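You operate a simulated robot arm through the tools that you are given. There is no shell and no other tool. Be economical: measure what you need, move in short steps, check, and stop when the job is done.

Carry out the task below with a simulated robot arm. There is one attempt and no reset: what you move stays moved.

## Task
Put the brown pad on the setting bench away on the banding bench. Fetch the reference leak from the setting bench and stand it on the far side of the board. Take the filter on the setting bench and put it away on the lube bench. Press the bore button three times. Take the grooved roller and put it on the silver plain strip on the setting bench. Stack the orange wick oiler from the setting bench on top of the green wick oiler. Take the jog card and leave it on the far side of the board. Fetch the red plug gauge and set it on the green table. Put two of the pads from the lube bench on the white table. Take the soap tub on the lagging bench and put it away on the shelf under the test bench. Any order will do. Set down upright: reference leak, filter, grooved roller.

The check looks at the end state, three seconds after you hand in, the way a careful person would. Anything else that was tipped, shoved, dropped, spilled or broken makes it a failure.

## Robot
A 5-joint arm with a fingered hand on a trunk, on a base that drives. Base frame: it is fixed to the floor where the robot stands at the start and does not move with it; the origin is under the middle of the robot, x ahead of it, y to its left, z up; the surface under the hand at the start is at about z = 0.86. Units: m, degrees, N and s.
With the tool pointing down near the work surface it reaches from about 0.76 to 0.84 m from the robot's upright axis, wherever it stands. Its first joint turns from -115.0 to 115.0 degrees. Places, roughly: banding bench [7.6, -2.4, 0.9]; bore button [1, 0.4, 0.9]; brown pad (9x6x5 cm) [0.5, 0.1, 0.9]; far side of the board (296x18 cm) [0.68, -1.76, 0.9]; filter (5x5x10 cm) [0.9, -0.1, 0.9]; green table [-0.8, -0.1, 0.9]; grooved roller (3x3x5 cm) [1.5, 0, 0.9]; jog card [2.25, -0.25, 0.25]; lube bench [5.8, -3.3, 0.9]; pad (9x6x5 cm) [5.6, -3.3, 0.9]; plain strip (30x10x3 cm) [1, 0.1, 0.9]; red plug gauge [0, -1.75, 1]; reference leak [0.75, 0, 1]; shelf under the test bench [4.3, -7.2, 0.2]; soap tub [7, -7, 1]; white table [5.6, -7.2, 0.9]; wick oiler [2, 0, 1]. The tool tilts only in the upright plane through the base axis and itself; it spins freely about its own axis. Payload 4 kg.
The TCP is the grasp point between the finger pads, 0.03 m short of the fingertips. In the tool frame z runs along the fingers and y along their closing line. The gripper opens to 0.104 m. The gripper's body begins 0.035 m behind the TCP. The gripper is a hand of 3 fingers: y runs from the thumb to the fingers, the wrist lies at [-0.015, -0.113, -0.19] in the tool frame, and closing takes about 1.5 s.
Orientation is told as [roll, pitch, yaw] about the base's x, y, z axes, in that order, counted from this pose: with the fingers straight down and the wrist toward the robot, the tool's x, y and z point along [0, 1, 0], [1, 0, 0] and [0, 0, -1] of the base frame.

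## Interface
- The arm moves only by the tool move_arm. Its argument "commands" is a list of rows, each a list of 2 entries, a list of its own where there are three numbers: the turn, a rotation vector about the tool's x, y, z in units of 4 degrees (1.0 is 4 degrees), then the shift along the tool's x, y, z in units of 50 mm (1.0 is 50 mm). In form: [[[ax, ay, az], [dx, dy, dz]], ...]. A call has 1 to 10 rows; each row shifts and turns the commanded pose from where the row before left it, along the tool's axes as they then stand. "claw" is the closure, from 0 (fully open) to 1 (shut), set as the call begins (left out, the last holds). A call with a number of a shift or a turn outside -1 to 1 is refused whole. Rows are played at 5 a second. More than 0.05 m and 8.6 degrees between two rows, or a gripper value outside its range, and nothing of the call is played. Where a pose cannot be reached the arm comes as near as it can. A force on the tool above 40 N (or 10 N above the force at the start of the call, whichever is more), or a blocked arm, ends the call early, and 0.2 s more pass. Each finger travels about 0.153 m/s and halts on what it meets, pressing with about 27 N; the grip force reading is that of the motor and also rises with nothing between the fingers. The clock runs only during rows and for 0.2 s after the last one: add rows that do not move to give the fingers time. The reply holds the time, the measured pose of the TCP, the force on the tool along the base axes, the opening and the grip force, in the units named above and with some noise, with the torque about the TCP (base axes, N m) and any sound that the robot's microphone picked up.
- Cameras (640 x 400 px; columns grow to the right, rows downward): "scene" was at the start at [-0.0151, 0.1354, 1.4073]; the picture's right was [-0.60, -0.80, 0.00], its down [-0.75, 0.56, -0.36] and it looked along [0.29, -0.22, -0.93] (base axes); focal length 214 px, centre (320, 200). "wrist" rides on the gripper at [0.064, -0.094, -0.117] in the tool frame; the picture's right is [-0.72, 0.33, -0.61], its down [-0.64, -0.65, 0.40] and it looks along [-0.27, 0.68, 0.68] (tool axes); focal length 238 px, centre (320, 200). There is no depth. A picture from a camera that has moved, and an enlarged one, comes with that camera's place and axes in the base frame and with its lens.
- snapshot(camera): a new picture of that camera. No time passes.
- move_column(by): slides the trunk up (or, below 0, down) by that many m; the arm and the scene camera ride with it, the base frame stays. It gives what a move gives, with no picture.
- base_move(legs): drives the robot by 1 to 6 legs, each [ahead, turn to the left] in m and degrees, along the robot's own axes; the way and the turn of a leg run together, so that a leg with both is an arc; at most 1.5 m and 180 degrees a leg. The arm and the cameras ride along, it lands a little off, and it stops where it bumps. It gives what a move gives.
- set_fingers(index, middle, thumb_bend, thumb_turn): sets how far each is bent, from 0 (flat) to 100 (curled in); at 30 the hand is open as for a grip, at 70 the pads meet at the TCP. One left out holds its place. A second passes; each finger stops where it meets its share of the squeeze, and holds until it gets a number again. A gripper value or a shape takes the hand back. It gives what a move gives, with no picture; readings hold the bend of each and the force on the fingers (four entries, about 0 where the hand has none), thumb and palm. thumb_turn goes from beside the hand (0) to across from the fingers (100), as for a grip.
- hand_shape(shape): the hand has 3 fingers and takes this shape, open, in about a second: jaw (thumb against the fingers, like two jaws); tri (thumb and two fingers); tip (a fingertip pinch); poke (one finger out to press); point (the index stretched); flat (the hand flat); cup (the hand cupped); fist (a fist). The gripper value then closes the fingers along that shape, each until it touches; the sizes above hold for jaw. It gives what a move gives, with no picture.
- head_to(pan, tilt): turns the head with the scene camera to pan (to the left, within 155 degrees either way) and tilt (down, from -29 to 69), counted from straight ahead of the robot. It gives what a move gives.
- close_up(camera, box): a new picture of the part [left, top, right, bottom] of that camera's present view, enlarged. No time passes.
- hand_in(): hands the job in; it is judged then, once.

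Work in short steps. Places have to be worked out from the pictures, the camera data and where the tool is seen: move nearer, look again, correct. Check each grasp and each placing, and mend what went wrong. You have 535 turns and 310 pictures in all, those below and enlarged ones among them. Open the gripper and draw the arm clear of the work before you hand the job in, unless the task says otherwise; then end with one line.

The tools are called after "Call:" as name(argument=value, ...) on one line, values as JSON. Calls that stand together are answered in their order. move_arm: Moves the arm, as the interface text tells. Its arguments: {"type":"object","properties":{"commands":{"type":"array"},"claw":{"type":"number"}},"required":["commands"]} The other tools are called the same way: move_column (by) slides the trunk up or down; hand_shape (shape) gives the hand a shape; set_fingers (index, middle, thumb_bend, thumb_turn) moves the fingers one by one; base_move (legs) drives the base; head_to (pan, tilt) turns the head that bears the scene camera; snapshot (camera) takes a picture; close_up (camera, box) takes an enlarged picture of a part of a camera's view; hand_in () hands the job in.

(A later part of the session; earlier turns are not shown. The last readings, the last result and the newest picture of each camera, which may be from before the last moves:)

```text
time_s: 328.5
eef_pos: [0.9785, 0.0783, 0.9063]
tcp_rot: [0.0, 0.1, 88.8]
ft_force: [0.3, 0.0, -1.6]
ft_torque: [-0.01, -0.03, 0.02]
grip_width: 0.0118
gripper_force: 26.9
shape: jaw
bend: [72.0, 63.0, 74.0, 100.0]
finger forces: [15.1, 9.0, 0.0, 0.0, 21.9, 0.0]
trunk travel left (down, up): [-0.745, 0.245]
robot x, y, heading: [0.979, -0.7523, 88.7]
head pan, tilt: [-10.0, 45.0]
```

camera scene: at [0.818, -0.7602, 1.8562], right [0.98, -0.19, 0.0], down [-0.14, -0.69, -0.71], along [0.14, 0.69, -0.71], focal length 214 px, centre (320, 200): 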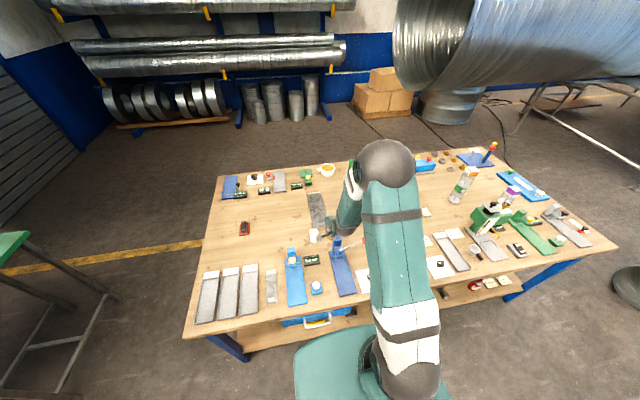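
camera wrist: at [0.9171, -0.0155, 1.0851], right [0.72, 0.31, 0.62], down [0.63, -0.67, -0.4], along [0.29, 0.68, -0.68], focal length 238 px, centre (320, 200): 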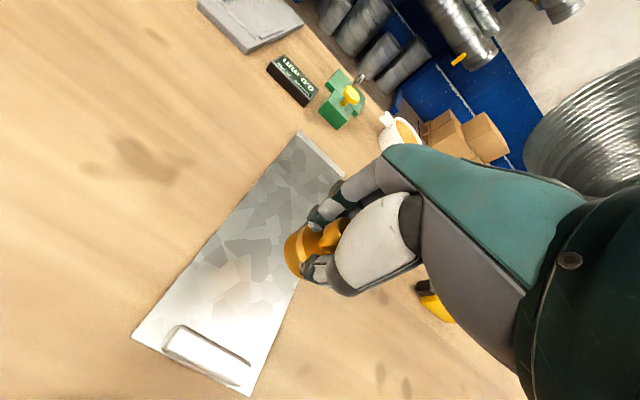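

Call:
move_arm(commands=[[[0, 0, 0], [0, 0, 0.06]], [[0, 0, 0], [0, 0, 0.06]]])

```text
time_s: 329.1
eef_pos: [0.9775, 0.0781, 0.9001]
tcp_rot: [0.1, 0.1, 88.8]
ft_force: [0.0, -0.6, 0.2]
ft_torque: [0.0, 0.05, 0.01]
grip_width: 0.0117
gripper_force: 27.3
shape: jaw
bend: [72.0, 63.0, 74.0, 100.0]
finger forces: [15.1, 9.0, 0.0, 0.0, 21.8, 0.0]
trunk travel left (down, up): [-0.745, 0.245]
robot x, y, heading: [0.9734, -0.755, 88.7]
head pan, tilt: [-10.0, 45.0]
```

Call:
move_arm(commands=[[[0, 0, 0], [0, 0, 0.04]], [[0, 0, 0], [0, 0, 0.04]]])

```text
time_s: 329.7
eef_pos: [0.9778, 0.0796, 0.8978]
tcp_rot: [0.1, -0.1, 88.7]
ft_force: [0.5, -1.5, 6.6]
ft_torque: [0.06, -0.02, 0.0]
grip_width: 0.012
gripper_force: 26.9
shape: jaw
bend: [73.0, 63.0, 74.0, 100.0]
finger forces: [15.7, 10.1, 0.1, 0.0, 24.5, 0.0]
trunk travel left (down, up): [-0.745, 0.245]
robot x, y, heading: [0.975, -0.7499, 88.7]
head pan, tilt: [-10.0, 45.0]
```

Contact. Open and lift.

Call:
move_arm(commands=[[[0, 0, 0], [0, 0, -0.03]], [[0, 0, 0], [0, 0, 0]], [[0, 0, 0], [0, 0, 0]], [[0, 0, 0], [0, 0, 0]], [[0, 0, 0], [0, 0, 0]], [[0, 0, 0], [0, 0, 0]]], claw=0.4)

Call:
move_column(by=0.2)

Call:
snapshot(camera="wrist")

```text
time_s: 331.1
eef_pos: [0.9765, 0.0794, 0.8978]
tcp_rot: [0.2, 0.2, 88.9]
ft_force: [-0.2, 0.6, -0.6]
ft_torque: [-0.01, 0.01, 0.04]
grip_width: 0.0621
gripper_force: 0.0
shape: jaw
bend: [29.0, 41.0, 65.0, 100.0]
finger forces: [0.0, 0.1, 0.0, 0.0, 0.1, 0.0]
trunk travel left (down, up): [-0.745, 0.245]
robot x, y, heading: [0.9776, -0.7534, 88.7]
head pan, tilt: [-10.0, 45.0]
```

```text
time_s: 333.3
eef_pos: [0.977, 0.0792, 1.0978]
tcp_rot: [0.1, 0.2, 88.9]
ft_force: [-0.2, 0.4, 0.1]
ft_torque: [0.03, -0.01, -0.03]
grip_width: 0.0619
gripper_force: 0.0
shape: jaw
bend: [29.0, 41.0, 65.0, 100.0]
finger forces: [0.0, 0.1, 0.0, 0.0, 0.0, 0.0]
trunk travel left (down, up): [-0.945, 0.045]
robot x, y, heading: [0.9775, -0.7489, 89.0]
head pan, tilt: [-10.0, 45.0]
```

```text
198 pictures are left
camera wrist: at [0.911, -0.0153, 1.2145], right [0.73, 0.31, 0.61], down [0.63, -0.67, -0.4], along [0.28, 0.68, -0.68], focal length 238 px, centre (320, 200)
```

wrist: 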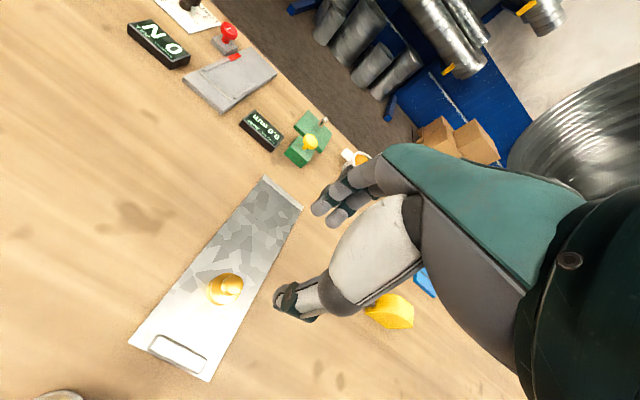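

Roller stands on the strip. Next the filter, which is close: about (0.912, -0.082). I draw back over it and look.

Call:
move_arm(commands=[[[0, 0, -0.45], [0.4, -0.8, 0]], [[0, 0, -0.45], [0.4, -0.8, 0]], [[0, 0, -0.45], [0.4, -0.8, 0]], [[0, 0, 0], [0, -0.8, 0]]], claw=0)

Call:
snapshot(camera="wrist")

Call:
close_up(camera="scene", box=[250, 180, 400, 300])

```text
time_s: 334.3
eef_pos: [0.9224, -0.0815, 1.0998]
tcp_rot: [-0.1, 0.0, 94.1]
ft_force: [0.0, -0.7, 0.2]
ft_torque: [0.02, -0.04, 0.02]
grip_width: 0.1037
gripper_force: 0.1
shape: jaw
bend: [30.0, 30.0, 30.0, 98.0]
finger forces: [0.1, 0.0, 0.0, 0.0, 0.0, 0.0]
trunk travel left (down, up): [-0.945, 0.045]
robot x, y, heading: [0.9751, -0.7524, 88.5]
head pan, tilt: [-10.0, 45.0]
```

```text
197 pictures are left
camera wrist: at [0.8634, -0.1816, 1.2155], right [0.69, 0.38, 0.61], down [0.69, -0.6, -0.4], along [0.22, 0.7, -0.68], focal length 238 px, centre (320, 200)
```

wrist: 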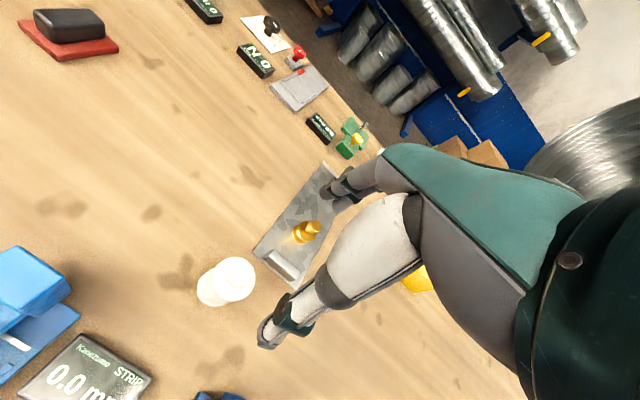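

```text
3.33 times, centred on (325, 240) of scene
camera zoom: at [0.8193, -0.7329, 1.9063], right [0.98, -0.19, 0.0], down [-0.14, -0.69, -0.71], along [0.14, 0.69, -0.71], focal length 715 px, centre (303, 67)
```

zoom: 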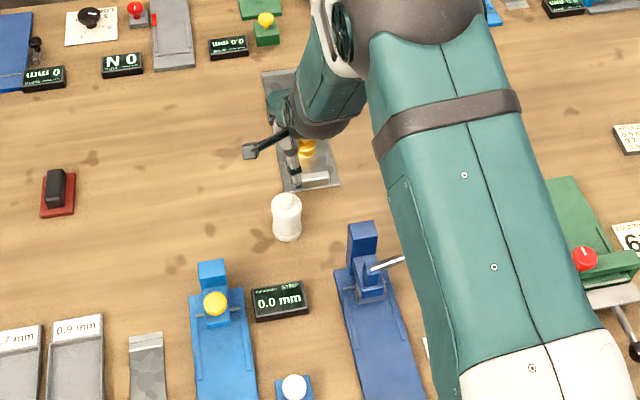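

Filter at about (0.916, -0.086). Align and lower with the trunk.

Call:
move_arm(commands=[[[0, 0, -0.1], [0.12, -0.08, 0]], [[0, 0, 0], [0, 0, 0]]])

Call:
move_column(by=-0.1)

Call:
snapshot(camera="wrist")

```text
time_s: 334.9
eef_pos: [0.9154, -0.0851, 1.0979]
tcp_rot: [-0.1, 0.1, 94.5]
ft_force: [-0.4, 0.6, 0.1]
ft_torque: [0.0, -0.01, -0.01]
grip_width: 0.1039
gripper_force: 0.0
shape: jaw
bend: [30.0, 30.0, 30.0, 98.0]
finger forces: [0.0, 0.0, 0.0, 0.1, 0.0, 0.0]
trunk travel left (down, up): [-0.945, 0.045]
robot x, y, heading: [0.9745, -0.7477, 88.7]
head pan, tilt: [-10.0, 45.0]
```

```text
time_s: 336.2
eef_pos: [0.9142, -0.085, 0.9981]
tcp_rot: [0.0, 0.2, 94.7]
ft_force: [-0.3, 0.7, -0.2]
ft_torque: [-0.01, 0.0, 0.02]
grip_width: 0.1036
gripper_force: 0.1
shape: jaw
bend: [30.0, 30.0, 30.0, 98.0]
finger forces: [0.0, 0.0, 0.0, 0.0, 0.1, 0.0]
trunk travel left (down, up): [-0.845, 0.145]
robot x, y, heading: [0.9787, -0.7507, 88.6]
head pan, tilt: [-10.0, 45.0]
```

```text
195 pictures are left
camera wrist: at [0.8582, -0.1857, 1.1147], right [0.69, 0.38, 0.61], down [0.69, -0.6, -0.4], along [0.21, 0.7, -0.68], focal length 238 px, centre (320, 200)
```

wrist: 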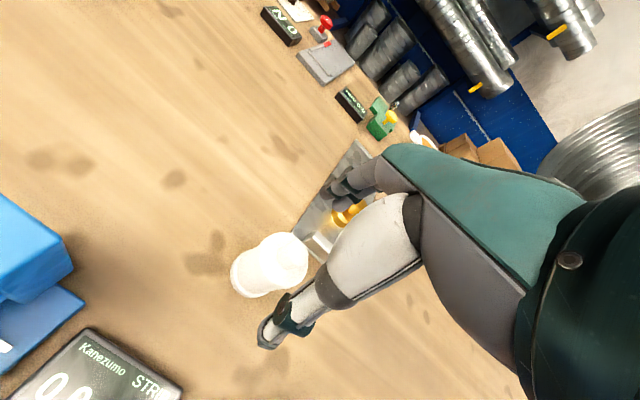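

Call:
move_arm(commands=[[[0, 0, 0], [0.06, -0.08, 0.4]], [[0, 0, 0], [0, 0, 0.5]], [[0, 0, 0], [0, 0, 0.4]], [[0, 0, 0], [0, 0, 0]]])

Call:
snapshot(camera="wrist")

```text
time_s: 337.2
eef_pos: [0.9126, -0.0906, 0.9338]
tcp_rot: [0.1, 0.1, 94.8]
ft_force: [-0.1, 0.6, 0.1]
ft_torque: [-0.02, -0.01, 0.0]
grip_width: 0.1036
gripper_force: 0.1
shape: jaw
bend: [30.0, 30.0, 30.0, 98.0]
finger forces: [0.1, 0.1, 0.1, 0.0, 0.0, 0.0]
trunk travel left (down, up): [-0.845, 0.145]
robot x, y, heading: [0.9783, -0.748, 88.9]
head pan, tilt: [-10.0, 45.0]
```

```text
194 pictures are left
camera wrist: at [0.8565, -0.1903, 1.0502], right [0.69, 0.38, 0.61], down [0.69, -0.6, -0.4], along [0.21, 0.7, -0.68], focal length 238 px, centre (320, 200)
```

wrist: 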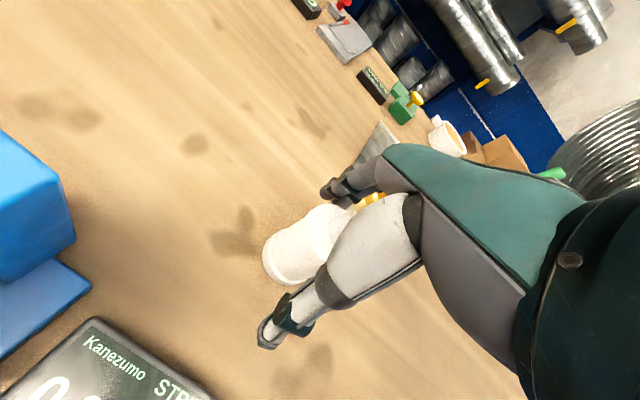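

Aligned. Close on the body.

Call:
move_arm(commands=[[[0, 0, 0], [0, 0, 0]], [[0, 0, 0], [0, 0, 0]], [[0, 0, 0], [0, 0, 0]], [[0, 0, 0], [0, 0, 0]], [[0, 0, 0], [0, 0, 0]], [[0, 0, 0], [0, 0, 0]], [[0, 0, 0], [0, 0, 0]]], claw=1)

Call:
move_column(by=0.14)

Call:
snapshot(camera="wrist")

```text
time_s: 338.8
eef_pos: [0.9136, -0.0902, 0.934]
tcp_rot: [0.1, 0.1, 94.8]
ft_force: [-0.6, -0.9, -0.3]
ft_torque: [0.04, 0.01, 0.0]
grip_width: 0.0407
gripper_force: 26.6
shape: jaw
bend: [74.0, 40.0, 74.0, 100.0]
finger forces: [13.6, 8.7, 0.0, 0.0, 22.9, 0.0]
trunk travel left (down, up): [-0.845, 0.145]
robot x, y, heading: [0.9778, -0.7545, 88.8]
head pan, tilt: [-10.0, 45.0]
```

```text
time_s: 340.5
eef_pos: [0.9136, -0.0893, 1.074]
tcp_rot: [0.2, 0.1, 94.7]
ft_force: [0.0, 0.5, -1.5]
ft_torque: [-0.02, -0.01, 0.0]
grip_width: 0.0408
gripper_force: 26.8
shape: jaw
bend: [74.0, 39.0, 74.0, 100.0]
finger forces: [13.5, 8.8, 0.0, 0.1, 22.8, 0.0]
trunk travel left (down, up): [-0.985, 0.005]
robot x, y, heading: [0.9787, -0.7536, 88.7]
head pan, tilt: [-10.0, 45.0]
```

```text
193 pictures are left
camera wrist: at [0.8564, -0.19, 1.19], right [0.69, 0.38, 0.61], down [0.69, -0.6, -0.4], along [0.21, 0.7, -0.68], focal length 238 px, centre (320, 200)
```

wrist: 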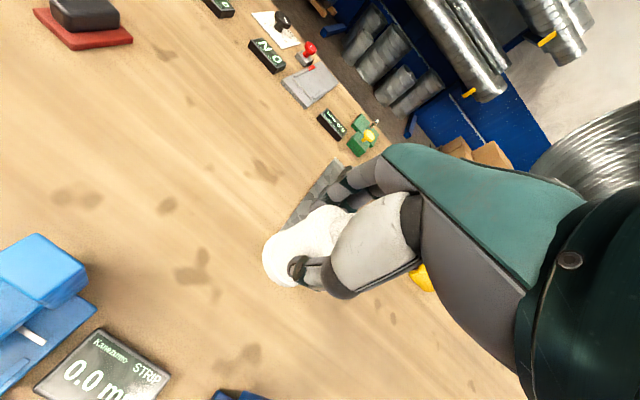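

Filter held. Retract up and back, then drive toward the lube bench.

Call:
move_arm(commands=[[[0, 0, 0], [0, -0.3, -0.9]], [[0, 0, 0], [0, -0.3, -0.9]], [[0, 0, 0], [0, -0.6, -0.5]], [[0, 0, 0], [0, -0.9, 0]], [[0, 0, 0], [0, -0.9, 0]]])

Call:
head_to(pan=-100, tilt=15)

Call:
snapshot(camera="scene")

```text
time_s: 341.7
eef_pos: [0.9229, -0.2414, 1.1876]
tcp_rot: [0.1, 0.1, 94.8]
ft_force: [-0.5, -0.9, -2.7]
ft_torque: [0.02, 0.0, 0.03]
grip_width: 0.0402
gripper_force: 27.2
shape: jaw
bend: [74.0, 40.0, 74.0, 100.0]
finger forces: [13.7, 8.8, 0.0, 0.0, 23.0, 0.0]
trunk travel left (down, up): [-0.985, 0.005]
robot x, y, heading: [0.9764, -0.749, 88.8]
head pan, tilt: [-10.0, 45.0]
```

```text
time_s: 343.4
eef_pos: [0.9233, -0.2398, 1.1878]
tcp_rot: [0.2, 0.0, 94.7]
ft_force: [0.8, 0.8, -1.4]
ft_torque: [-0.04, 0.0, 0.02]
grip_width: 0.0404
gripper_force: 27.2
shape: jaw
bend: [74.0, 40.0, 74.0, 100.0]
finger forces: [13.6, 9.0, 0.0, 0.0, 22.8, 0.0]
trunk travel left (down, up): [-0.985, 0.005]
robot x, y, heading: [0.9793, -0.7515, 88.9]
head pan, tilt: [-100.0, 15.0]
```

```text
192 pictures are left
camera scene: at [0.8944, -0.8293, 1.993], right [-0.19, -0.98, 0.0], down [-0.25, 0.05, -0.97], along [0.95, -0.19, -0.26], focal length 214 px, centre (320, 200)
```

scene: 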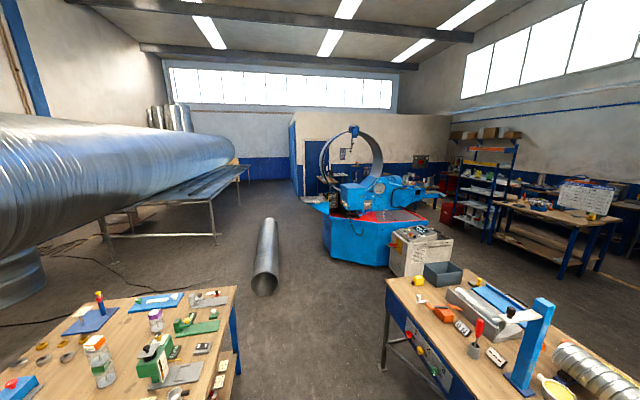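

I drive to the gap at the end of the benches (x ≈ 2.8) and look for the way to the lube bench.

Call:
base_move(legs=[[-0.3, 0], [0, -89], [1.5, 0], [0.3, 0]])

Call:
head_to(pan=-20, tilt=15)

Call:
snapshot(camera="scene")

Call:
head_to(pan=-75, tilt=15)

Call:
snapshot(camera="scene")

```text
time_s: 357.8
eef_pos: [3.2814, -0.8877, 1.1885]
tcp_rot: [0.1, 0.0, 8.6]
ft_force: [-0.7, 0.7, -1.7]
ft_torque: [0.02, 0.02, 0.02]
grip_width: 0.0403
gripper_force: 26.9
shape: jaw
bend: [74.0, 40.0, 74.0, 100.0]
finger forces: [13.7, 8.8, 0.0, 0.0, 22.4, 0.1]
trunk travel left (down, up): [-0.985, 0.005]
robot x, y, heading: [2.7747, -0.9753, 2.4]
head pan, tilt: [-100.0, 15.0]
```

```text
time_s: 359.3
eef_pos: [3.2816, -0.8885, 1.1874]
tcp_rot: [0.2, 0.1, 8.6]
ft_force: [-0.3, 0.4, -1.3]
ft_torque: [-0.02, 0.03, 0.01]
grip_width: 0.0404
gripper_force: 26.3
shape: jaw
bend: [74.0, 40.0, 74.0, 100.0]
finger forces: [13.6, 8.7, 0.1, 0.0, 22.4, 0.1]
trunk travel left (down, up): [-0.985, 0.005]
robot x, y, heading: [2.7782, -0.9703, 2.6]
head pan, tilt: [-20.0, 15.0]
```

```text
191 pictures are left
camera scene: at [2.7971, -0.839, 1.993], right [-0.3, -0.95, 0.0], down [-0.25, 0.08, -0.97], along [0.92, -0.29, -0.26], focal length 214 px, centre (320, 200)
```

scene: 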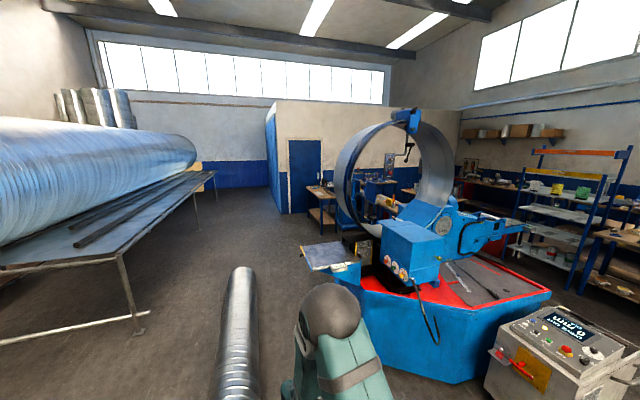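

```text
time_s: 360.5
eef_pos: [3.2819, -0.8881, 1.1872]
tcp_rot: [0.2, 0.1, 8.6]
ft_force: [-0.3, -0.1, -1.5]
ft_torque: [0.0, 0.03, 0.0]
grip_width: 0.0404
gripper_force: 27.2
shape: jaw
bend: [74.0, 40.0, 74.0, 100.0]
finger forces: [13.7, 8.8, 0.0, 0.1, 22.5, 0.0]
trunk travel left (down, up): [-0.985, 0.005]
robot x, y, heading: [2.7754, -0.9776, 2.8]
head pan, tilt: [-75.0, 15.0]
```

```text
190 pictures are left
camera scene: at [2.7363, -0.9, 1.993], right [-0.95, -0.3, 0.0], down [-0.08, 0.25, -0.97], along [0.29, -0.92, -0.26], focal length 214 px, centre (320, 200)
```

scene: 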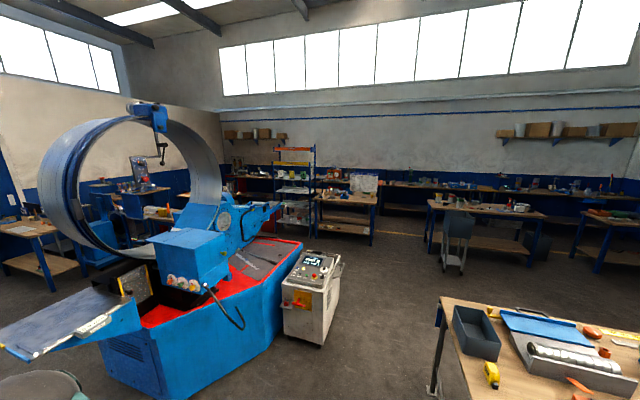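

The gap between the board bench and the control box leads south. Drive there and look again.

Call:
base_move(legs=[[0.05, 0], [0, -92.5], [1.5, 0], [1.0, 0]])

Call:
head_to(pan=50, tilt=15)

Call:
snapshot(camera="scene")

Call:
head_to(pan=110, tilt=15)

Call:
snapshot(camera="scene")

```text
time_s: 377.2
eef_pos: [2.9516, -3.9835, 1.1875]
tcp_rot: [0.2, 0.1, -82.0]
ft_force: [0.4, -0.1, -1.5]
ft_torque: [-0.01, -0.05, 0.03]
grip_width: 0.0401
gripper_force: 26.7
shape: jaw
bend: [74.0, 40.0, 75.0, 100.0]
finger forces: [13.5, 8.6, 0.0, 0.0, 22.1, 0.0]
trunk travel left (down, up): [-0.985, 0.005]
robot x, y, heading: [2.872, -3.4763, -88.2]
head pan, tilt: [-75.0, 15.0]
```

```text
time_s: 379.2
eef_pos: [2.953, -3.9836, 1.1873]
tcp_rot: [0.2, 0.1, -82.1]
ft_force: [-0.5, -0.3, -1.9]
ft_torque: [0.06, -0.01, -0.02]
grip_width: 0.04
gripper_force: 27.0
shape: jaw
bend: [74.0, 40.0, 75.0, 100.0]
finger forces: [13.4, 8.6, 0.0, 0.1, 22.1, 0.1]
trunk travel left (down, up): [-0.985, 0.005]
robot x, y, heading: [2.8666, -3.474, -88.0]
head pan, tilt: [50.0, 15.0]
```

```text
189 pictures are left
camera scene: at [3.1144, -3.4724, 1.993], right [-0.62, -0.79, 0.0], down [-0.2, 0.16, -0.97], along [0.76, -0.6, -0.26], focal length 214 px, centre (320, 200)
```

scene: 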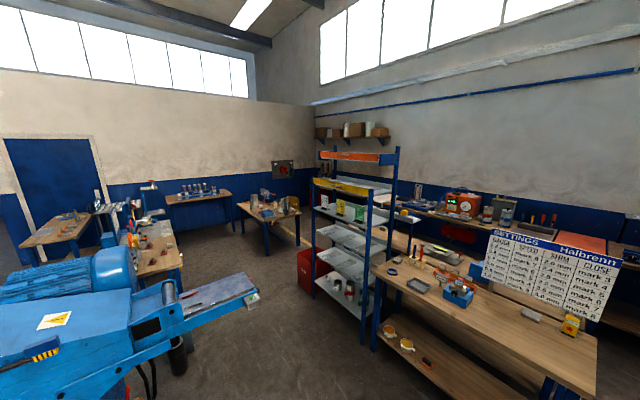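

```text
time_s: 380.5
eef_pos: [2.9517, -3.9832, 1.1877]
tcp_rot: [0.2, 0.1, -82.1]
ft_force: [-0.1, 1.4, -1.9]
ft_torque: [0.05, -0.02, -0.02]
grip_width: 0.0399
gripper_force: 26.7
shape: jaw
bend: [74.0, 40.0, 75.0, 100.0]
finger forces: [13.5, 8.6, 0.0, 0.0, 22.1, 0.0]
trunk travel left (down, up): [-0.985, 0.005]
robot x, y, heading: [2.8671, -3.4772, -88.3]
head pan, tilt: [110.0, 15.0]
```

```text
188 pictures are left
camera scene: at [3.1276, -3.3799, 1.993], right [0.37, -0.93, 0.0], down [-0.24, -0.1, -0.97], along [0.9, 0.36, -0.26], focal length 214 px, centre (320, 200)
```

scene: 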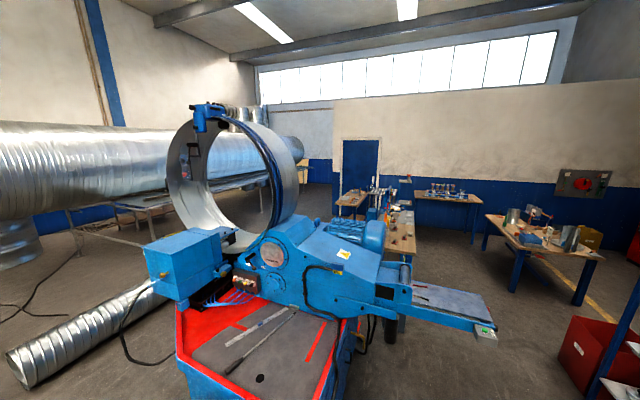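

The lube bench is behind the blue machine; its feed arm sticks out to about (4.5, -3.95), the rack stands at y ≈ -4.95. I pass between at y ≈ -4.4.

Call:
base_move(legs=[[0, 32.5], [1.12, 0], [0, 55.6]])

Call:
head_to(pan=0, tilt=25)

Call:
snapshot(camera="scene")

```text
time_s: 390.3
eef_pos: [4.0142, -4.3364, 1.1878]
tcp_rot: [0.1, 0.1, 5.4]
ft_force: [-0.9, -0.4, -1.9]
ft_torque: [-0.03, 0.05, -0.02]
grip_width: 0.0398
gripper_force: 26.9
shape: jaw
bend: [74.0, 40.0, 75.0, 100.0]
finger forces: [13.6, 8.4, 0.0, 0.1, 21.9, 0.0]
trunk travel left (down, up): [-0.985, 0.005]
robot x, y, heading: [3.5065, -4.3989, -0.5]
head pan, tilt: [110.0, 15.0]
```

```text
time_s: 392.2
eef_pos: [4.0153, -4.3361, 1.1879]
tcp_rot: [0.2, 0.1, 5.5]
ft_force: [0.3, -0.3, -1.9]
ft_torque: [0.03, 0.07, -0.01]
grip_width: 0.0399
gripper_force: 26.8
shape: jaw
bend: [74.0, 40.0, 75.0, 100.0]
finger forces: [13.5, 8.4, 0.0, 0.0, 21.8, 0.0]
trunk travel left (down, up): [-0.985, 0.005]
robot x, y, heading: [3.5023, -4.3955, -0.3]
head pan, tilt: [0.0, 25.0]
```

```text
187 pictures are left
camera scene: at [3.5381, -4.2281, 1.9768], right [-0.01, -1.0, 0.0], down [-0.42, 0.0, -0.91], along [0.91, -0.01, -0.42], focal length 214 px, centre (320, 200)
```

scene: 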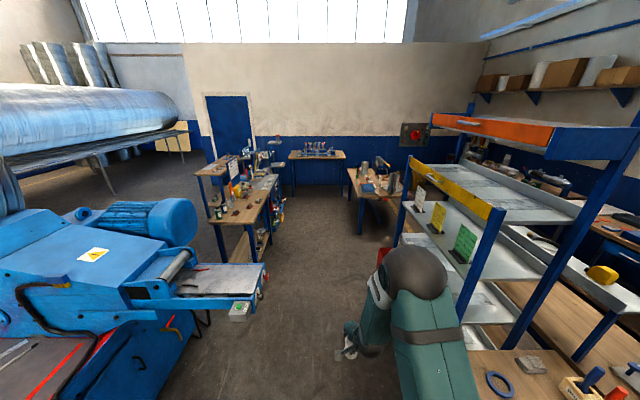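

Call:
close_up(camera="scene", box=[180, 120, 320, 260])

```text
2.86 times, centred on (250, 190) of scene
camera zoom: at [3.5381, -4.2281, 1.9768], right [-0.01, -1.0, 0.0], down [-0.42, 0.0, -0.91], along [0.91, -0.01, -0.42], focal length 613 px, centre (520, 229)
```

zoom: 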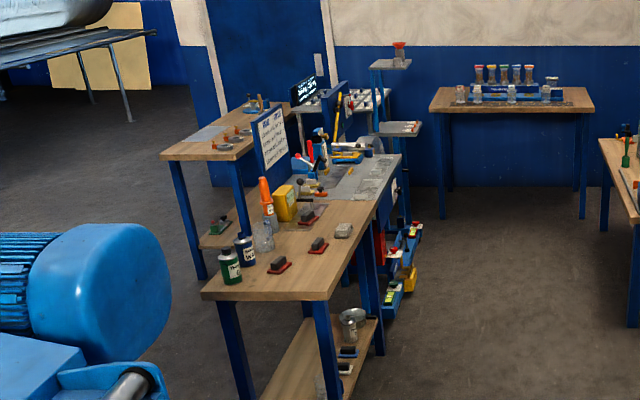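

The lube bench shows pads at about (5.57,-3.35), (5.72,-3.45), (6.0,-3.32); a free spot near (5.42,-3.46). Drive to its south side.

Call:
base_move(legs=[[1.4, 0], [0.5, 0], [0, 90.4], [0.1, 0]])

Call:
head_to(pan=0, tilt=45)

Call:
snapshot(camera="scene")

Call:
snapshot(camera="wrist")

```text
time_s: 406.4
eef_pos: [5.3145, -3.7879, 1.1866]
tcp_rot: [0.2, 0.1, 97.8]
ft_force: [-0.4, 0.4, -2.0]
ft_torque: [-0.01, -0.02, 0.0]
grip_width: 0.0393
gripper_force: 27.5
shape: jaw
bend: [74.0, 40.0, 75.0, 100.0]
finger forces: [13.5, 8.1, 0.1, 0.0, 21.6, 0.1]
trunk travel left (down, up): [-0.985, 0.005]
robot x, y, heading: [5.3999, -4.2958, 91.8]
head pan, tilt: [0.0, 25.0]
```

```text
time_s: 407.2
eef_pos: [5.3149, -3.7882, 1.1882]
tcp_rot: [0.2, 0.1, 97.8]
ft_force: [-0.4, -0.8, -1.7]
ft_torque: [-0.01, 0.0, 0.0]
grip_width: 0.0391
gripper_force: 27.1
shape: jaw
bend: [74.0, 40.0, 75.0, 100.0]
finger forces: [13.4, 8.2, 0.1, 0.0, 21.6, 0.0]
trunk travel left (down, up): [-0.985, 0.005]
robot x, y, heading: [5.3967, -4.2954, 91.8]
head pan, tilt: [0.0, 45.0]
```

```text
185 pictures are left
camera scene: at [5.2239, -4.2837, 1.9463], right [1.0, 0.03, 0.0], down [0.02, -0.71, -0.71], along [-0.02, 0.71, -0.71], focal length 214 px, centre (320, 200)
```

scene: 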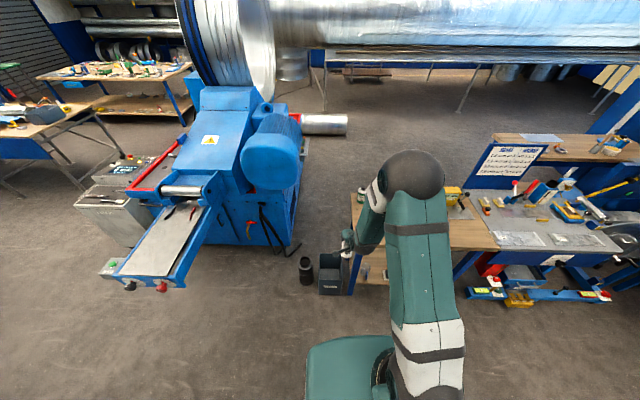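

```text
184 pictures are left
camera wrist: at [5.2653, -3.8911, 1.3045], right [0.67, 0.42, 0.61], down [0.72, -0.56, -0.41], along [0.17, 0.71, -0.68], focal length 238 px, centre (320, 200)
```

wrist: 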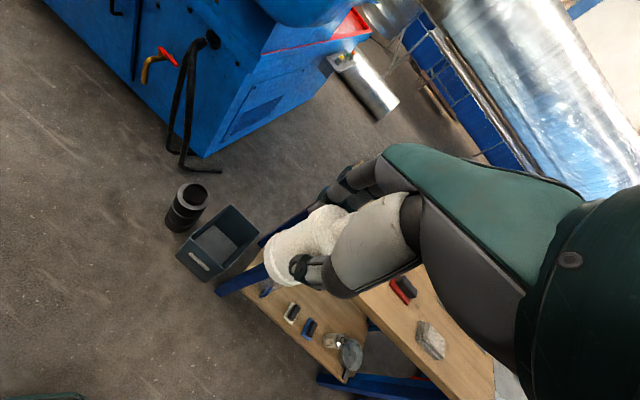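

The bench begins at x ≈ 5.39, more to the right. Shift the robot 0.25 m to the right.

Call:
base_move(legs=[[-0.05, 0], [0, -92], [0.28, 0], [0, 90]])

Call:
snapshot(camera="scene")

Call:
snapshot(camera="wrist")

```text
time_s: 417.5
eef_pos: [5.6156, -3.8425, 1.1876]
tcp_rot: [0.1, 0.1, 95.7]
ft_force: [-0.3, 0.0, -0.9]
ft_torque: [-0.02, 0.03, -0.01]
grip_width: 0.0389
gripper_force: 27.4
shape: jaw
bend: [74.0, 40.0, 75.0, 100.0]
finger forces: [13.5, 7.9, 0.0, 0.0, 21.0, 0.0]
trunk travel left (down, up): [-0.985, 0.005]
robot x, y, heading: [5.6747, -4.3491, 89.7]
head pan, tilt: [0.0, 45.0]
```

```text
183 pictures are left
camera scene: at [5.5056, -4.3332, 1.9462], right [1.0, 0.0, 0.0], down [0.0, -0.71, -0.71], along [0.0, 0.71, -0.71], focal length 214 px, centre (320, 200)
```

scene: 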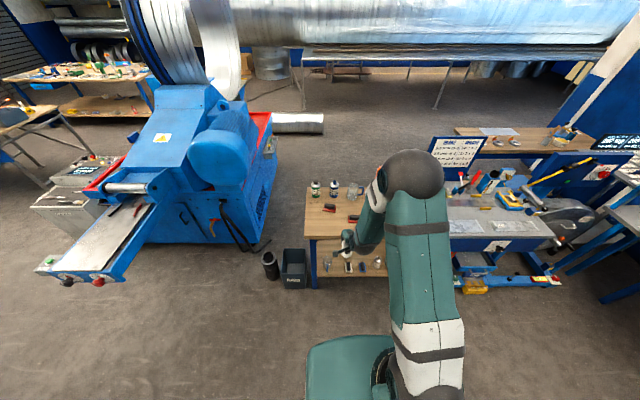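

```text
182 pictures are left
camera wrist: at [5.5611, -3.9425, 1.3043], right [0.69, 0.4, 0.61], down [0.7, -0.59, -0.41], along [0.2, 0.71, -0.68], focal length 238 px, centre (320, 200)
```

wrist: 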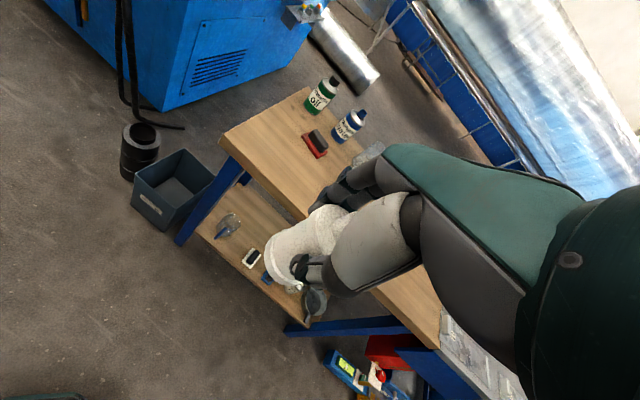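

Free corner spot at about (5.515, -3.49). Approach 7 cm, then reach over it.

Call:
base_move(legs=[[0.07, 0]])

Call:
move_arm(commands=[[[0, 0, -0.59], [0.48, 0, 0]], [[0, 0, -0.59], [0.48, 0, 0]], [[0, 0, 0], [0, 0.98, 0]], [[0, 0, 0], [0, 0.98, 0]], [[0, 0, 0], [0, 0.98, 0]], [[0, 0, 0], [0, 0.98, 0]], [[0, 0, 0], [0, 0.98, 0]], [[0, 0, 0], [0, 0.98, 0]]])

Call:
move_column(by=-0.17)

Call:
snapshot(camera="wrist")

```text
time_s: 418.5
eef_pos: [5.6161, -3.7693, 1.1877]
tcp_rot: [0.3, 0.2, 95.8]
ft_force: [-0.4, 0.0, -1.0]
ft_torque: [-0.07, 0.04, -0.04]
grip_width: 0.0389
gripper_force: 26.7
shape: jaw
bend: [74.0, 40.0, 75.0, 100.0]
finger forces: [13.5, 7.9, 0.0, 0.0, 21.0, 0.1]
trunk travel left (down, up): [-0.985, 0.005]
robot x, y, heading: [5.6804, -4.2786, 89.7]
head pan, tilt: [0.0, 45.0]
```

```text
time_s: 420.3
eef_pos: [5.5128, -3.4847, 1.1871]
tcp_rot: [0.5, 0.3, 100.8]
ft_force: [0.1, 0.1, -1.9]
ft_torque: [-0.01, 0.0, -0.02]
grip_width: 0.0387
gripper_force: 27.0
shape: jaw
bend: [74.0, 40.0, 75.0, 100.0]
finger forces: [13.4, 8.1, 0.0, 0.1, 21.0, 0.1]
trunk travel left (down, up): [-0.985, 0.005]
robot x, y, heading: [5.6785, -4.2798, 89.6]
head pan, tilt: [0.0, 45.0]
```

```text
time_s: 422.2
eef_pos: [5.5129, -3.487, 1.0182]
tcp_rot: [0.6, 0.1, 100.7]
ft_force: [-0.2, -0.9, -1.0]
ft_torque: [-0.01, 0.02, 0.01]
grip_width: 0.0388
gripper_force: 27.1
shape: jaw
bend: [74.0, 40.0, 75.0, 100.0]
finger forces: [13.3, 7.9, 0.0, 0.0, 21.1, 0.0]
trunk travel left (down, up): [-0.815, 0.175]
robot x, y, heading: [5.6791, -4.2791, 89.7]
head pan, tilt: [0.0, 45.0]
```

```text
181 pictures are left
camera wrist: at [5.4684, -3.5923, 1.1367], right [0.65, 0.46, 0.6], down [0.75, -0.52, -0.41], along [0.13, 0.72, -0.68], focal length 238 px, centre (320, 200)
```

wrist: 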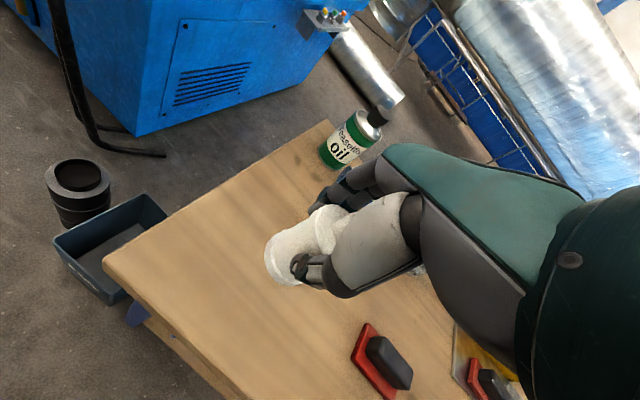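

Call:
move_arm(commands=[[[0, 0, 0], [0, 0, 0.5]], [[0, 0, 0], [0, 0, 0.4]], [[0, 0, 0], [0, 0, 0.2]], [[0, 0, 0], [0, 0, 0.1]], [[0, 0, 0], [0, 0, 0.1]]])

```text
time_s: 423.4
eef_pos: [5.5108, -3.4877, 0.9543]
tcp_rot: [0.7, 0.1, 100.8]
ft_force: [0.2, -0.9, -1.0]
ft_torque: [-0.01, -0.01, 0.04]
grip_width: 0.0385
gripper_force: 26.9
shape: jaw
bend: [74.0, 40.0, 75.0, 100.0]
finger forces: [13.3, 8.0, 0.0, 0.0, 20.9, 0.1]
trunk travel left (down, up): [-0.815, 0.175]
robot x, y, heading: [5.6794, -4.279, 89.5]
head pan, tilt: [0.0, 45.0]
```

Call:
move_arm(commands=[[[0, 0, 0], [0, 0, 0.1]], [[0, 0, 0], [0, 0, 0.1]], [[0, 0, 0], [0, 0, 0.08]], [[0, 0, 0], [0, 0, 0.08]]])

```text
time_s: 424.4
eef_pos: [5.5106, -3.4857, 0.9372]
tcp_rot: [0.7, 0.1, 100.8]
ft_force: [-0.5, 0.0, -2.3]
ft_torque: [-0.04, 0.0, -0.02]
grip_width: 0.0387
gripper_force: 27.2
shape: jaw
bend: [74.0, 40.0, 75.0, 100.0]
finger forces: [13.3, 8.0, 0.1, 0.1, 20.9, 0.0]
trunk travel left (down, up): [-0.815, 0.175]
robot x, y, heading: [5.6786, -4.2788, 89.7]
head pan, tilt: [0.0, 45.0]
```

Call:
move_arm(commands=[[[0, 0, 0], [0, 0, 0.06]], [[0, 0, 0], [0, 0, 0.06]], [[0, 0, 0], [0, 0, 0.05]]])

```text
time_s: 425.2
eef_pos: [5.5116, -3.487, 0.9313]
tcp_rot: [0.6, -0.4, 100.8]
ft_force: [-1.2, -0.3, 14.6]
ft_torque: [0.34, 0.01, 0.05]
grip_width: 0.0385
gripper_force: 26.8
shape: jaw
bend: [74.0, 40.0, 75.0, 100.0]
finger forces: [14.2, 9.4, 0.0, 0.1, 23.7, 0.0]
trunk travel left (down, up): [-0.815, 0.175]
robot x, y, heading: [5.6796, -4.2806, 89.7]
head pan, tilt: [0.0, 45.0]
```

Contact. Relieve, open, lift.

Call:
move_arm(commands=[[[0, 0, 0], [0, 0, -0.06]], [[0, 0, 0], [0, 0, 0]]])

Call:
move_arm(commands=[[[0, 0, 0], [0, 0, 0]], [[0, 0, 0], [0, 0, 0]], [[0, 0, 0], [0, 0, 0]], [[0, 0, 0], [0, 0, 0]], [[0, 0, 0], [0, 0, 0]]], claw=0.2)

Call:
move_column(by=0.17)

Call:
snapshot(camera="wrist")

```text
time_s: 425.8
eef_pos: [5.5112, -3.4865, 0.9327]
tcp_rot: [0.7, -0.1, 100.8]
ft_force: [-2.3, 3.7, 12.7]
ft_torque: [0.42, 0.06, 0.04]
grip_width: 0.0388
gripper_force: 26.8
shape: jaw
bend: [74.0, 39.0, 76.0, 100.0]
finger forces: [16.0, 9.9, 0.0, 0.1, 21.8, 0.1]
trunk travel left (down, up): [-0.815, 0.175]
robot x, y, heading: [5.6776, -4.2802, 89.7]
head pan, tilt: [0.0, 45.0]
```

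```text
time_s: 427.0
eef_pos: [5.5122, -3.4855, 0.9304]
tcp_rot: [0.7, 0.1, 100.9]
ft_force: [0.8, -0.5, -0.6]
ft_torque: [0.0, -0.01, 0.01]
grip_width: 0.0828
gripper_force: 0.0
shape: jaw
bend: [27.0, 34.0, 50.0, 99.0]
finger forces: [0.0, 0.0, 0.0, 0.0, 0.0, 0.1]
trunk travel left (down, up): [-0.815, 0.175]
robot x, y, heading: [5.6789, -4.283, 89.9]
head pan, tilt: [0.0, 45.0]
```

```text
time_s: 428.9
eef_pos: [5.5114, -3.4864, 1.101]
tcp_rot: [0.7, 0.1, 100.8]
ft_force: [0.0, 0.5, 0.6]
ft_torque: [0.05, 0.0, 0.0]
grip_width: 0.0828
gripper_force: 0.1
shape: jaw
bend: [27.0, 34.0, 50.0, 99.0]
finger forces: [0.0, 0.0, 0.1, 0.0, 0.0, 0.1]
trunk travel left (down, up): [-0.985, 0.005]
robot x, y, heading: [5.6814, -4.281, 89.8]
head pan, tilt: [0.0, 45.0]
```

```text
180 pictures are left
camera wrist: at [5.467, -3.5925, 1.2175], right [0.65, 0.46, 0.6], down [0.75, -0.52, -0.41], along [0.13, 0.72, -0.68], focal length 238 px, centre (320, 200)
```

wrist: 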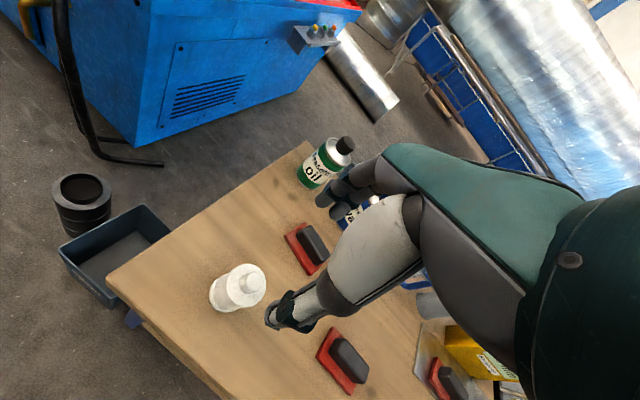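

Filter stands upright on the lube bench. Now look closely at the pads' pose.

Call:
close_up(camera="wrist", box=[260, 200, 500, 400])

Call:
close_up(camera="scene", box=[290, 150, 490, 280])

```text
2.00 times, centred on (380, 300) of wrist
camera zoom: at [5.467, -3.5925, 1.2175], right [0.65, 0.46, 0.6], down [0.75, -0.52, -0.41], along [0.13, 0.72, -0.68], focal length 477 px, centre (200, 0)
```

zoom: 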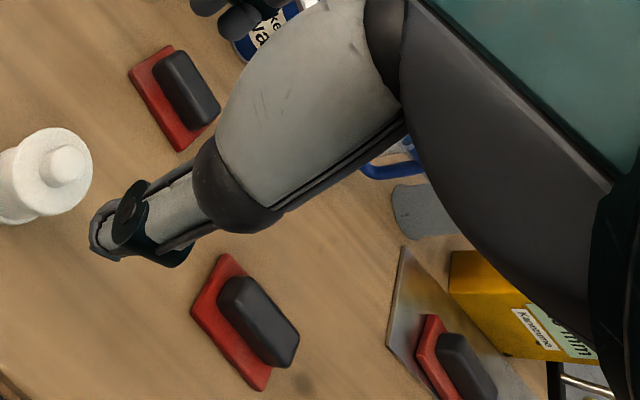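

```text
3.08 times, centred on (390, 215) of scene
camera zoom: at [5.5059, -4.2617, 1.9461], right [1.0, 0.0, 0.0], down [0.0, -0.71, -0.71], along [0.0, 0.71, -0.71], focal length 660 px, centre (105, 154)
```

zoom: 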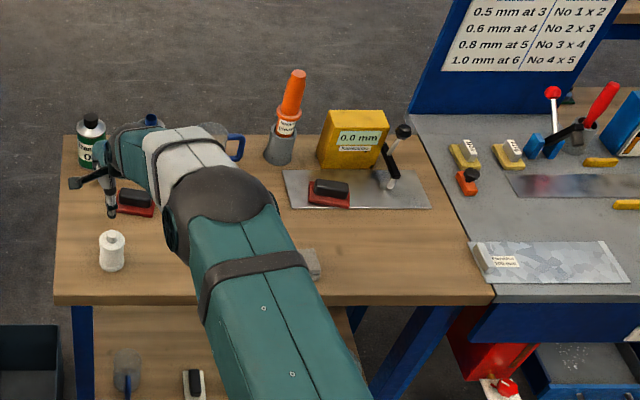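

Both pads lie with their long side along x: pad 2 at (5.737, -3.43), pad 1 at (5.576, -3.33). Step 4 cm closer and swing over pad 2.

Call:
base_move(legs=[[0.04, 0]])

Call:
move_arm(commands=[[[0, 0, 0.8], [-0.9, 0, 0]], [[0, 0, 0.8], [-0.9, 0, 0]], [[0, 0, 0.8], [-0.9, 0, 0]], [[0, 0, 0.8], [-0.9, 0, 0]], [[0, 0, 0.78], [-0.9, 0, 0]], [[0, 0, 0], [0, 0, 0]]])

Call:
snapshot(camera="wrist")

```text
time_s: 429.8
eef_pos: [5.5107, -3.4459, 1.0997]
tcp_rot: [0.7, 0.0, 100.8]
ft_force: [0.8, 0.8, 0.4]
ft_torque: [-0.04, 0.0, 0.0]
grip_width: 0.0829
gripper_force: 0.0
shape: jaw
bend: [27.0, 34.0, 50.0, 99.0]
finger forces: [0.0, 0.0, 0.0, 0.1, 0.0, 0.0]
trunk travel left (down, up): [-0.985, 0.005]
robot x, y, heading: [5.6798, -4.2433, 89.8]
head pan, tilt: [0.0, 45.0]
```

```text
time_s: 431.2
eef_pos: [5.7342, -3.4296, 1.0988]
tcp_rot: [0.2, 0.1, 84.4]
ft_force: [-0.5, 0.0, 0.4]
ft_torque: [0.0, -0.02, 0.03]
grip_width: 0.083
gripper_force: 0.1
shape: jaw
bend: [27.0, 34.0, 50.0, 99.0]
finger forces: [0.0, 0.0, 0.0, 0.1, 0.0, 0.1]
trunk travel left (down, up): [-0.985, 0.005]
robot x, y, heading: [5.6789, -4.2385, 89.7]
head pan, tilt: [0.0, 45.0]
```

```text
177 pictures are left
camera wrist: at [5.6606, -3.5176, 1.2158], right [0.75, 0.26, 0.61], down [0.57, -0.71, -0.4], along [0.33, 0.65, -0.68], focal length 238 px, centre (320, 200)
```

wrist: 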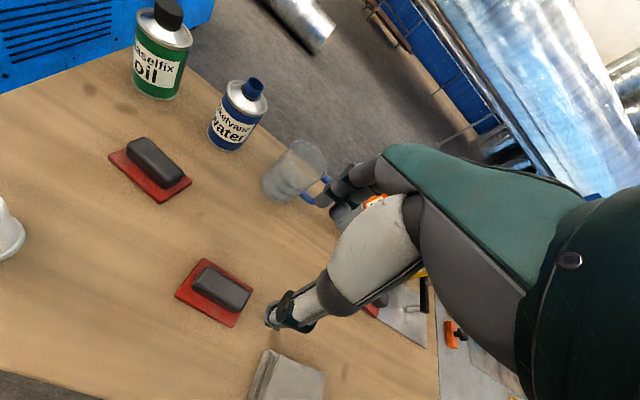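

Call:
move_arm(commands=[[[0, 0, 0], [0.12, -0.13, 0]], [[0, 0, 0], [0, 0, 0]]])

Call:
move_column(by=-0.14)

Call:
snapshot(camera="wrist")

```text
time_s: 431.8
eef_pos: [5.728, -3.4341, 1.0989]
tcp_rot: [0.3, 0.2, 84.7]
ft_force: [-0.9, 0.7, -0.2]
ft_torque: [0.01, -0.01, 0.02]
grip_width: 0.083
gripper_force: 0.2
shape: jaw
bend: [27.0, 34.0, 50.0, 99.0]
finger forces: [0.1, 0.0, 0.0, 0.0, 0.0, 0.0]
trunk travel left (down, up): [-0.985, 0.005]
robot x, y, heading: [5.6814, -4.2371, 89.5]
head pan, tilt: [0.0, 45.0]
```

```text
time_s: 433.5
eef_pos: [5.728, -3.4346, 0.9592]
tcp_rot: [0.2, 0.2, 84.6]
ft_force: [-0.1, -0.2, 0.0]
ft_torque: [0.02, 0.02, 0.02]
grip_width: 0.083
gripper_force: 0.1
shape: jaw
bend: [27.0, 34.0, 50.0, 99.0]
finger forces: [0.0, 0.0, 0.0, 0.0, 0.0, 0.1]
trunk travel left (down, up): [-0.845, 0.145]
robot x, y, heading: [5.6784, -4.2414, 89.7]
head pan, tilt: [0.0, 45.0]
```

```text
176 pictures are left
camera wrist: at [5.6559, -3.5239, 1.0757], right [0.75, 0.26, 0.61], down [0.57, -0.71, -0.4], along [0.33, 0.65, -0.68], focal length 238 px, centre (320, 200)
```

wrist: 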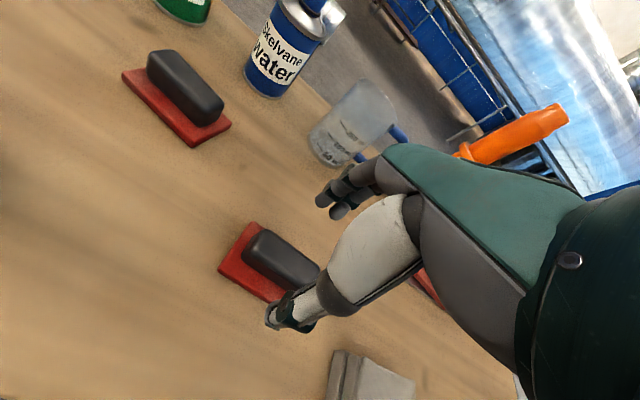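

Call:
move_arm(commands=[[[0, 0, 0], [0.1, 0, 0.4]], [[0, 0, 0], [0, 0, 0.4]], [[0, 0, 0], [0, 0, 0.25]], [[0, 0, 0], [0, 0, 0]]])

Call:
close_up(camera="wrist", box=[220, 180, 400, 340])

```text
time_s: 434.5
eef_pos: [5.7247, -3.4348, 0.9057]
tcp_rot: [0.3, 0.2, 84.7]
ft_force: [0.2, 0.4, -0.1]
ft_torque: [-0.01, 0.03, 0.01]
grip_width: 0.0831
gripper_force: 0.0
shape: jaw
bend: [27.0, 34.0, 50.0, 99.0]
finger forces: [0.0, 0.1, 0.0, 0.0, 0.0, 0.1]
trunk travel left (down, up): [-0.845, 0.145]
robot x, y, heading: [5.6797, -4.2409, 89.6]
head pan, tilt: [0.0, 45.0]
```

```text
2.50 times, centred on (310, 260) of wrist
camera zoom: at [5.6527, -3.5239, 1.0226], right [0.75, 0.26, 0.61], down [0.58, -0.71, -0.41], along [0.32, 0.65, -0.68], focal length 596 px, centre (345, 50)
```

zoom: 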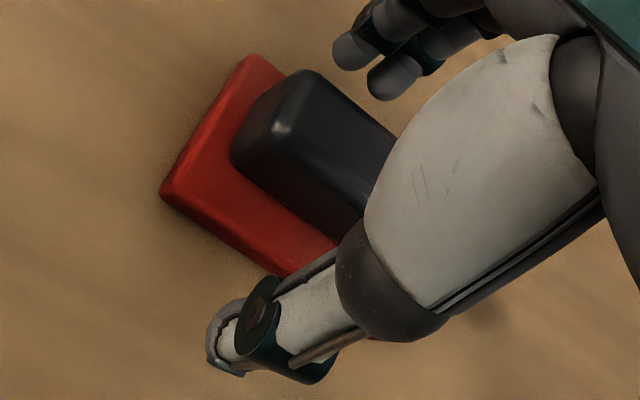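

Call:
move_arm(commands=[[[0, 0, 0], [0, 0, 0]], [[0, 0, 0], [0, 0, 0]], [[0, 0, 0], [0, 0, 0]], [[0, 0, 0], [0, 0, 0]], [[0, 0, 0], [0, 0, 0]], [[0, 0, 0], [0, 0, 0]], [[0, 0, 0], [0, 0, 0]]], claw=1)

Call:
close_up(camera="wrist", box=[220, 180, 400, 340])

```text
time_s: 436.1
eef_pos: [5.7244, -3.4347, 0.905]
tcp_rot: [0.4, 0.2, 84.7]
ft_force: [-0.1, 0.6, 0.8]
ft_torque: [0.0, -0.01, 0.08]
grip_width: 0.0245
gripper_force: 26.4
shape: jaw
bend: [73.0, 55.0, 74.0, 100.0]
finger forces: [16.9, 7.7, 0.0, 0.0, 24.5, 0.1]
trunk travel left (down, up): [-0.845, 0.145]
robot x, y, heading: [5.6764, -4.2389, 89.9]
head pan, tilt: [0.0, 45.0]
```

```text
2.50 times, centred on (310, 260) of wrist
camera zoom: at [5.6526, -3.5238, 1.0225], right [0.75, 0.26, 0.61], down [0.58, -0.71, -0.41], along [0.32, 0.65, -0.68], focal length 596 px, centre (345, 50)
```

zoom: 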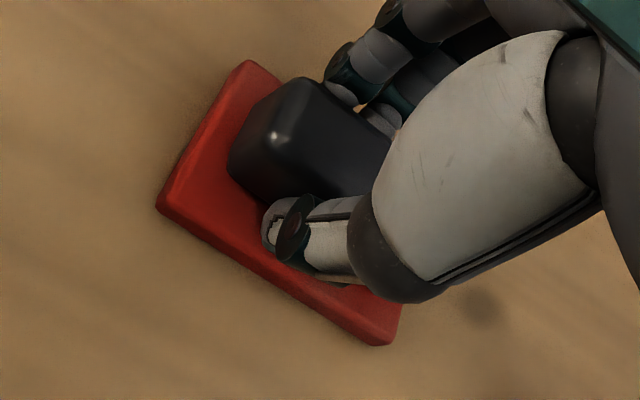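

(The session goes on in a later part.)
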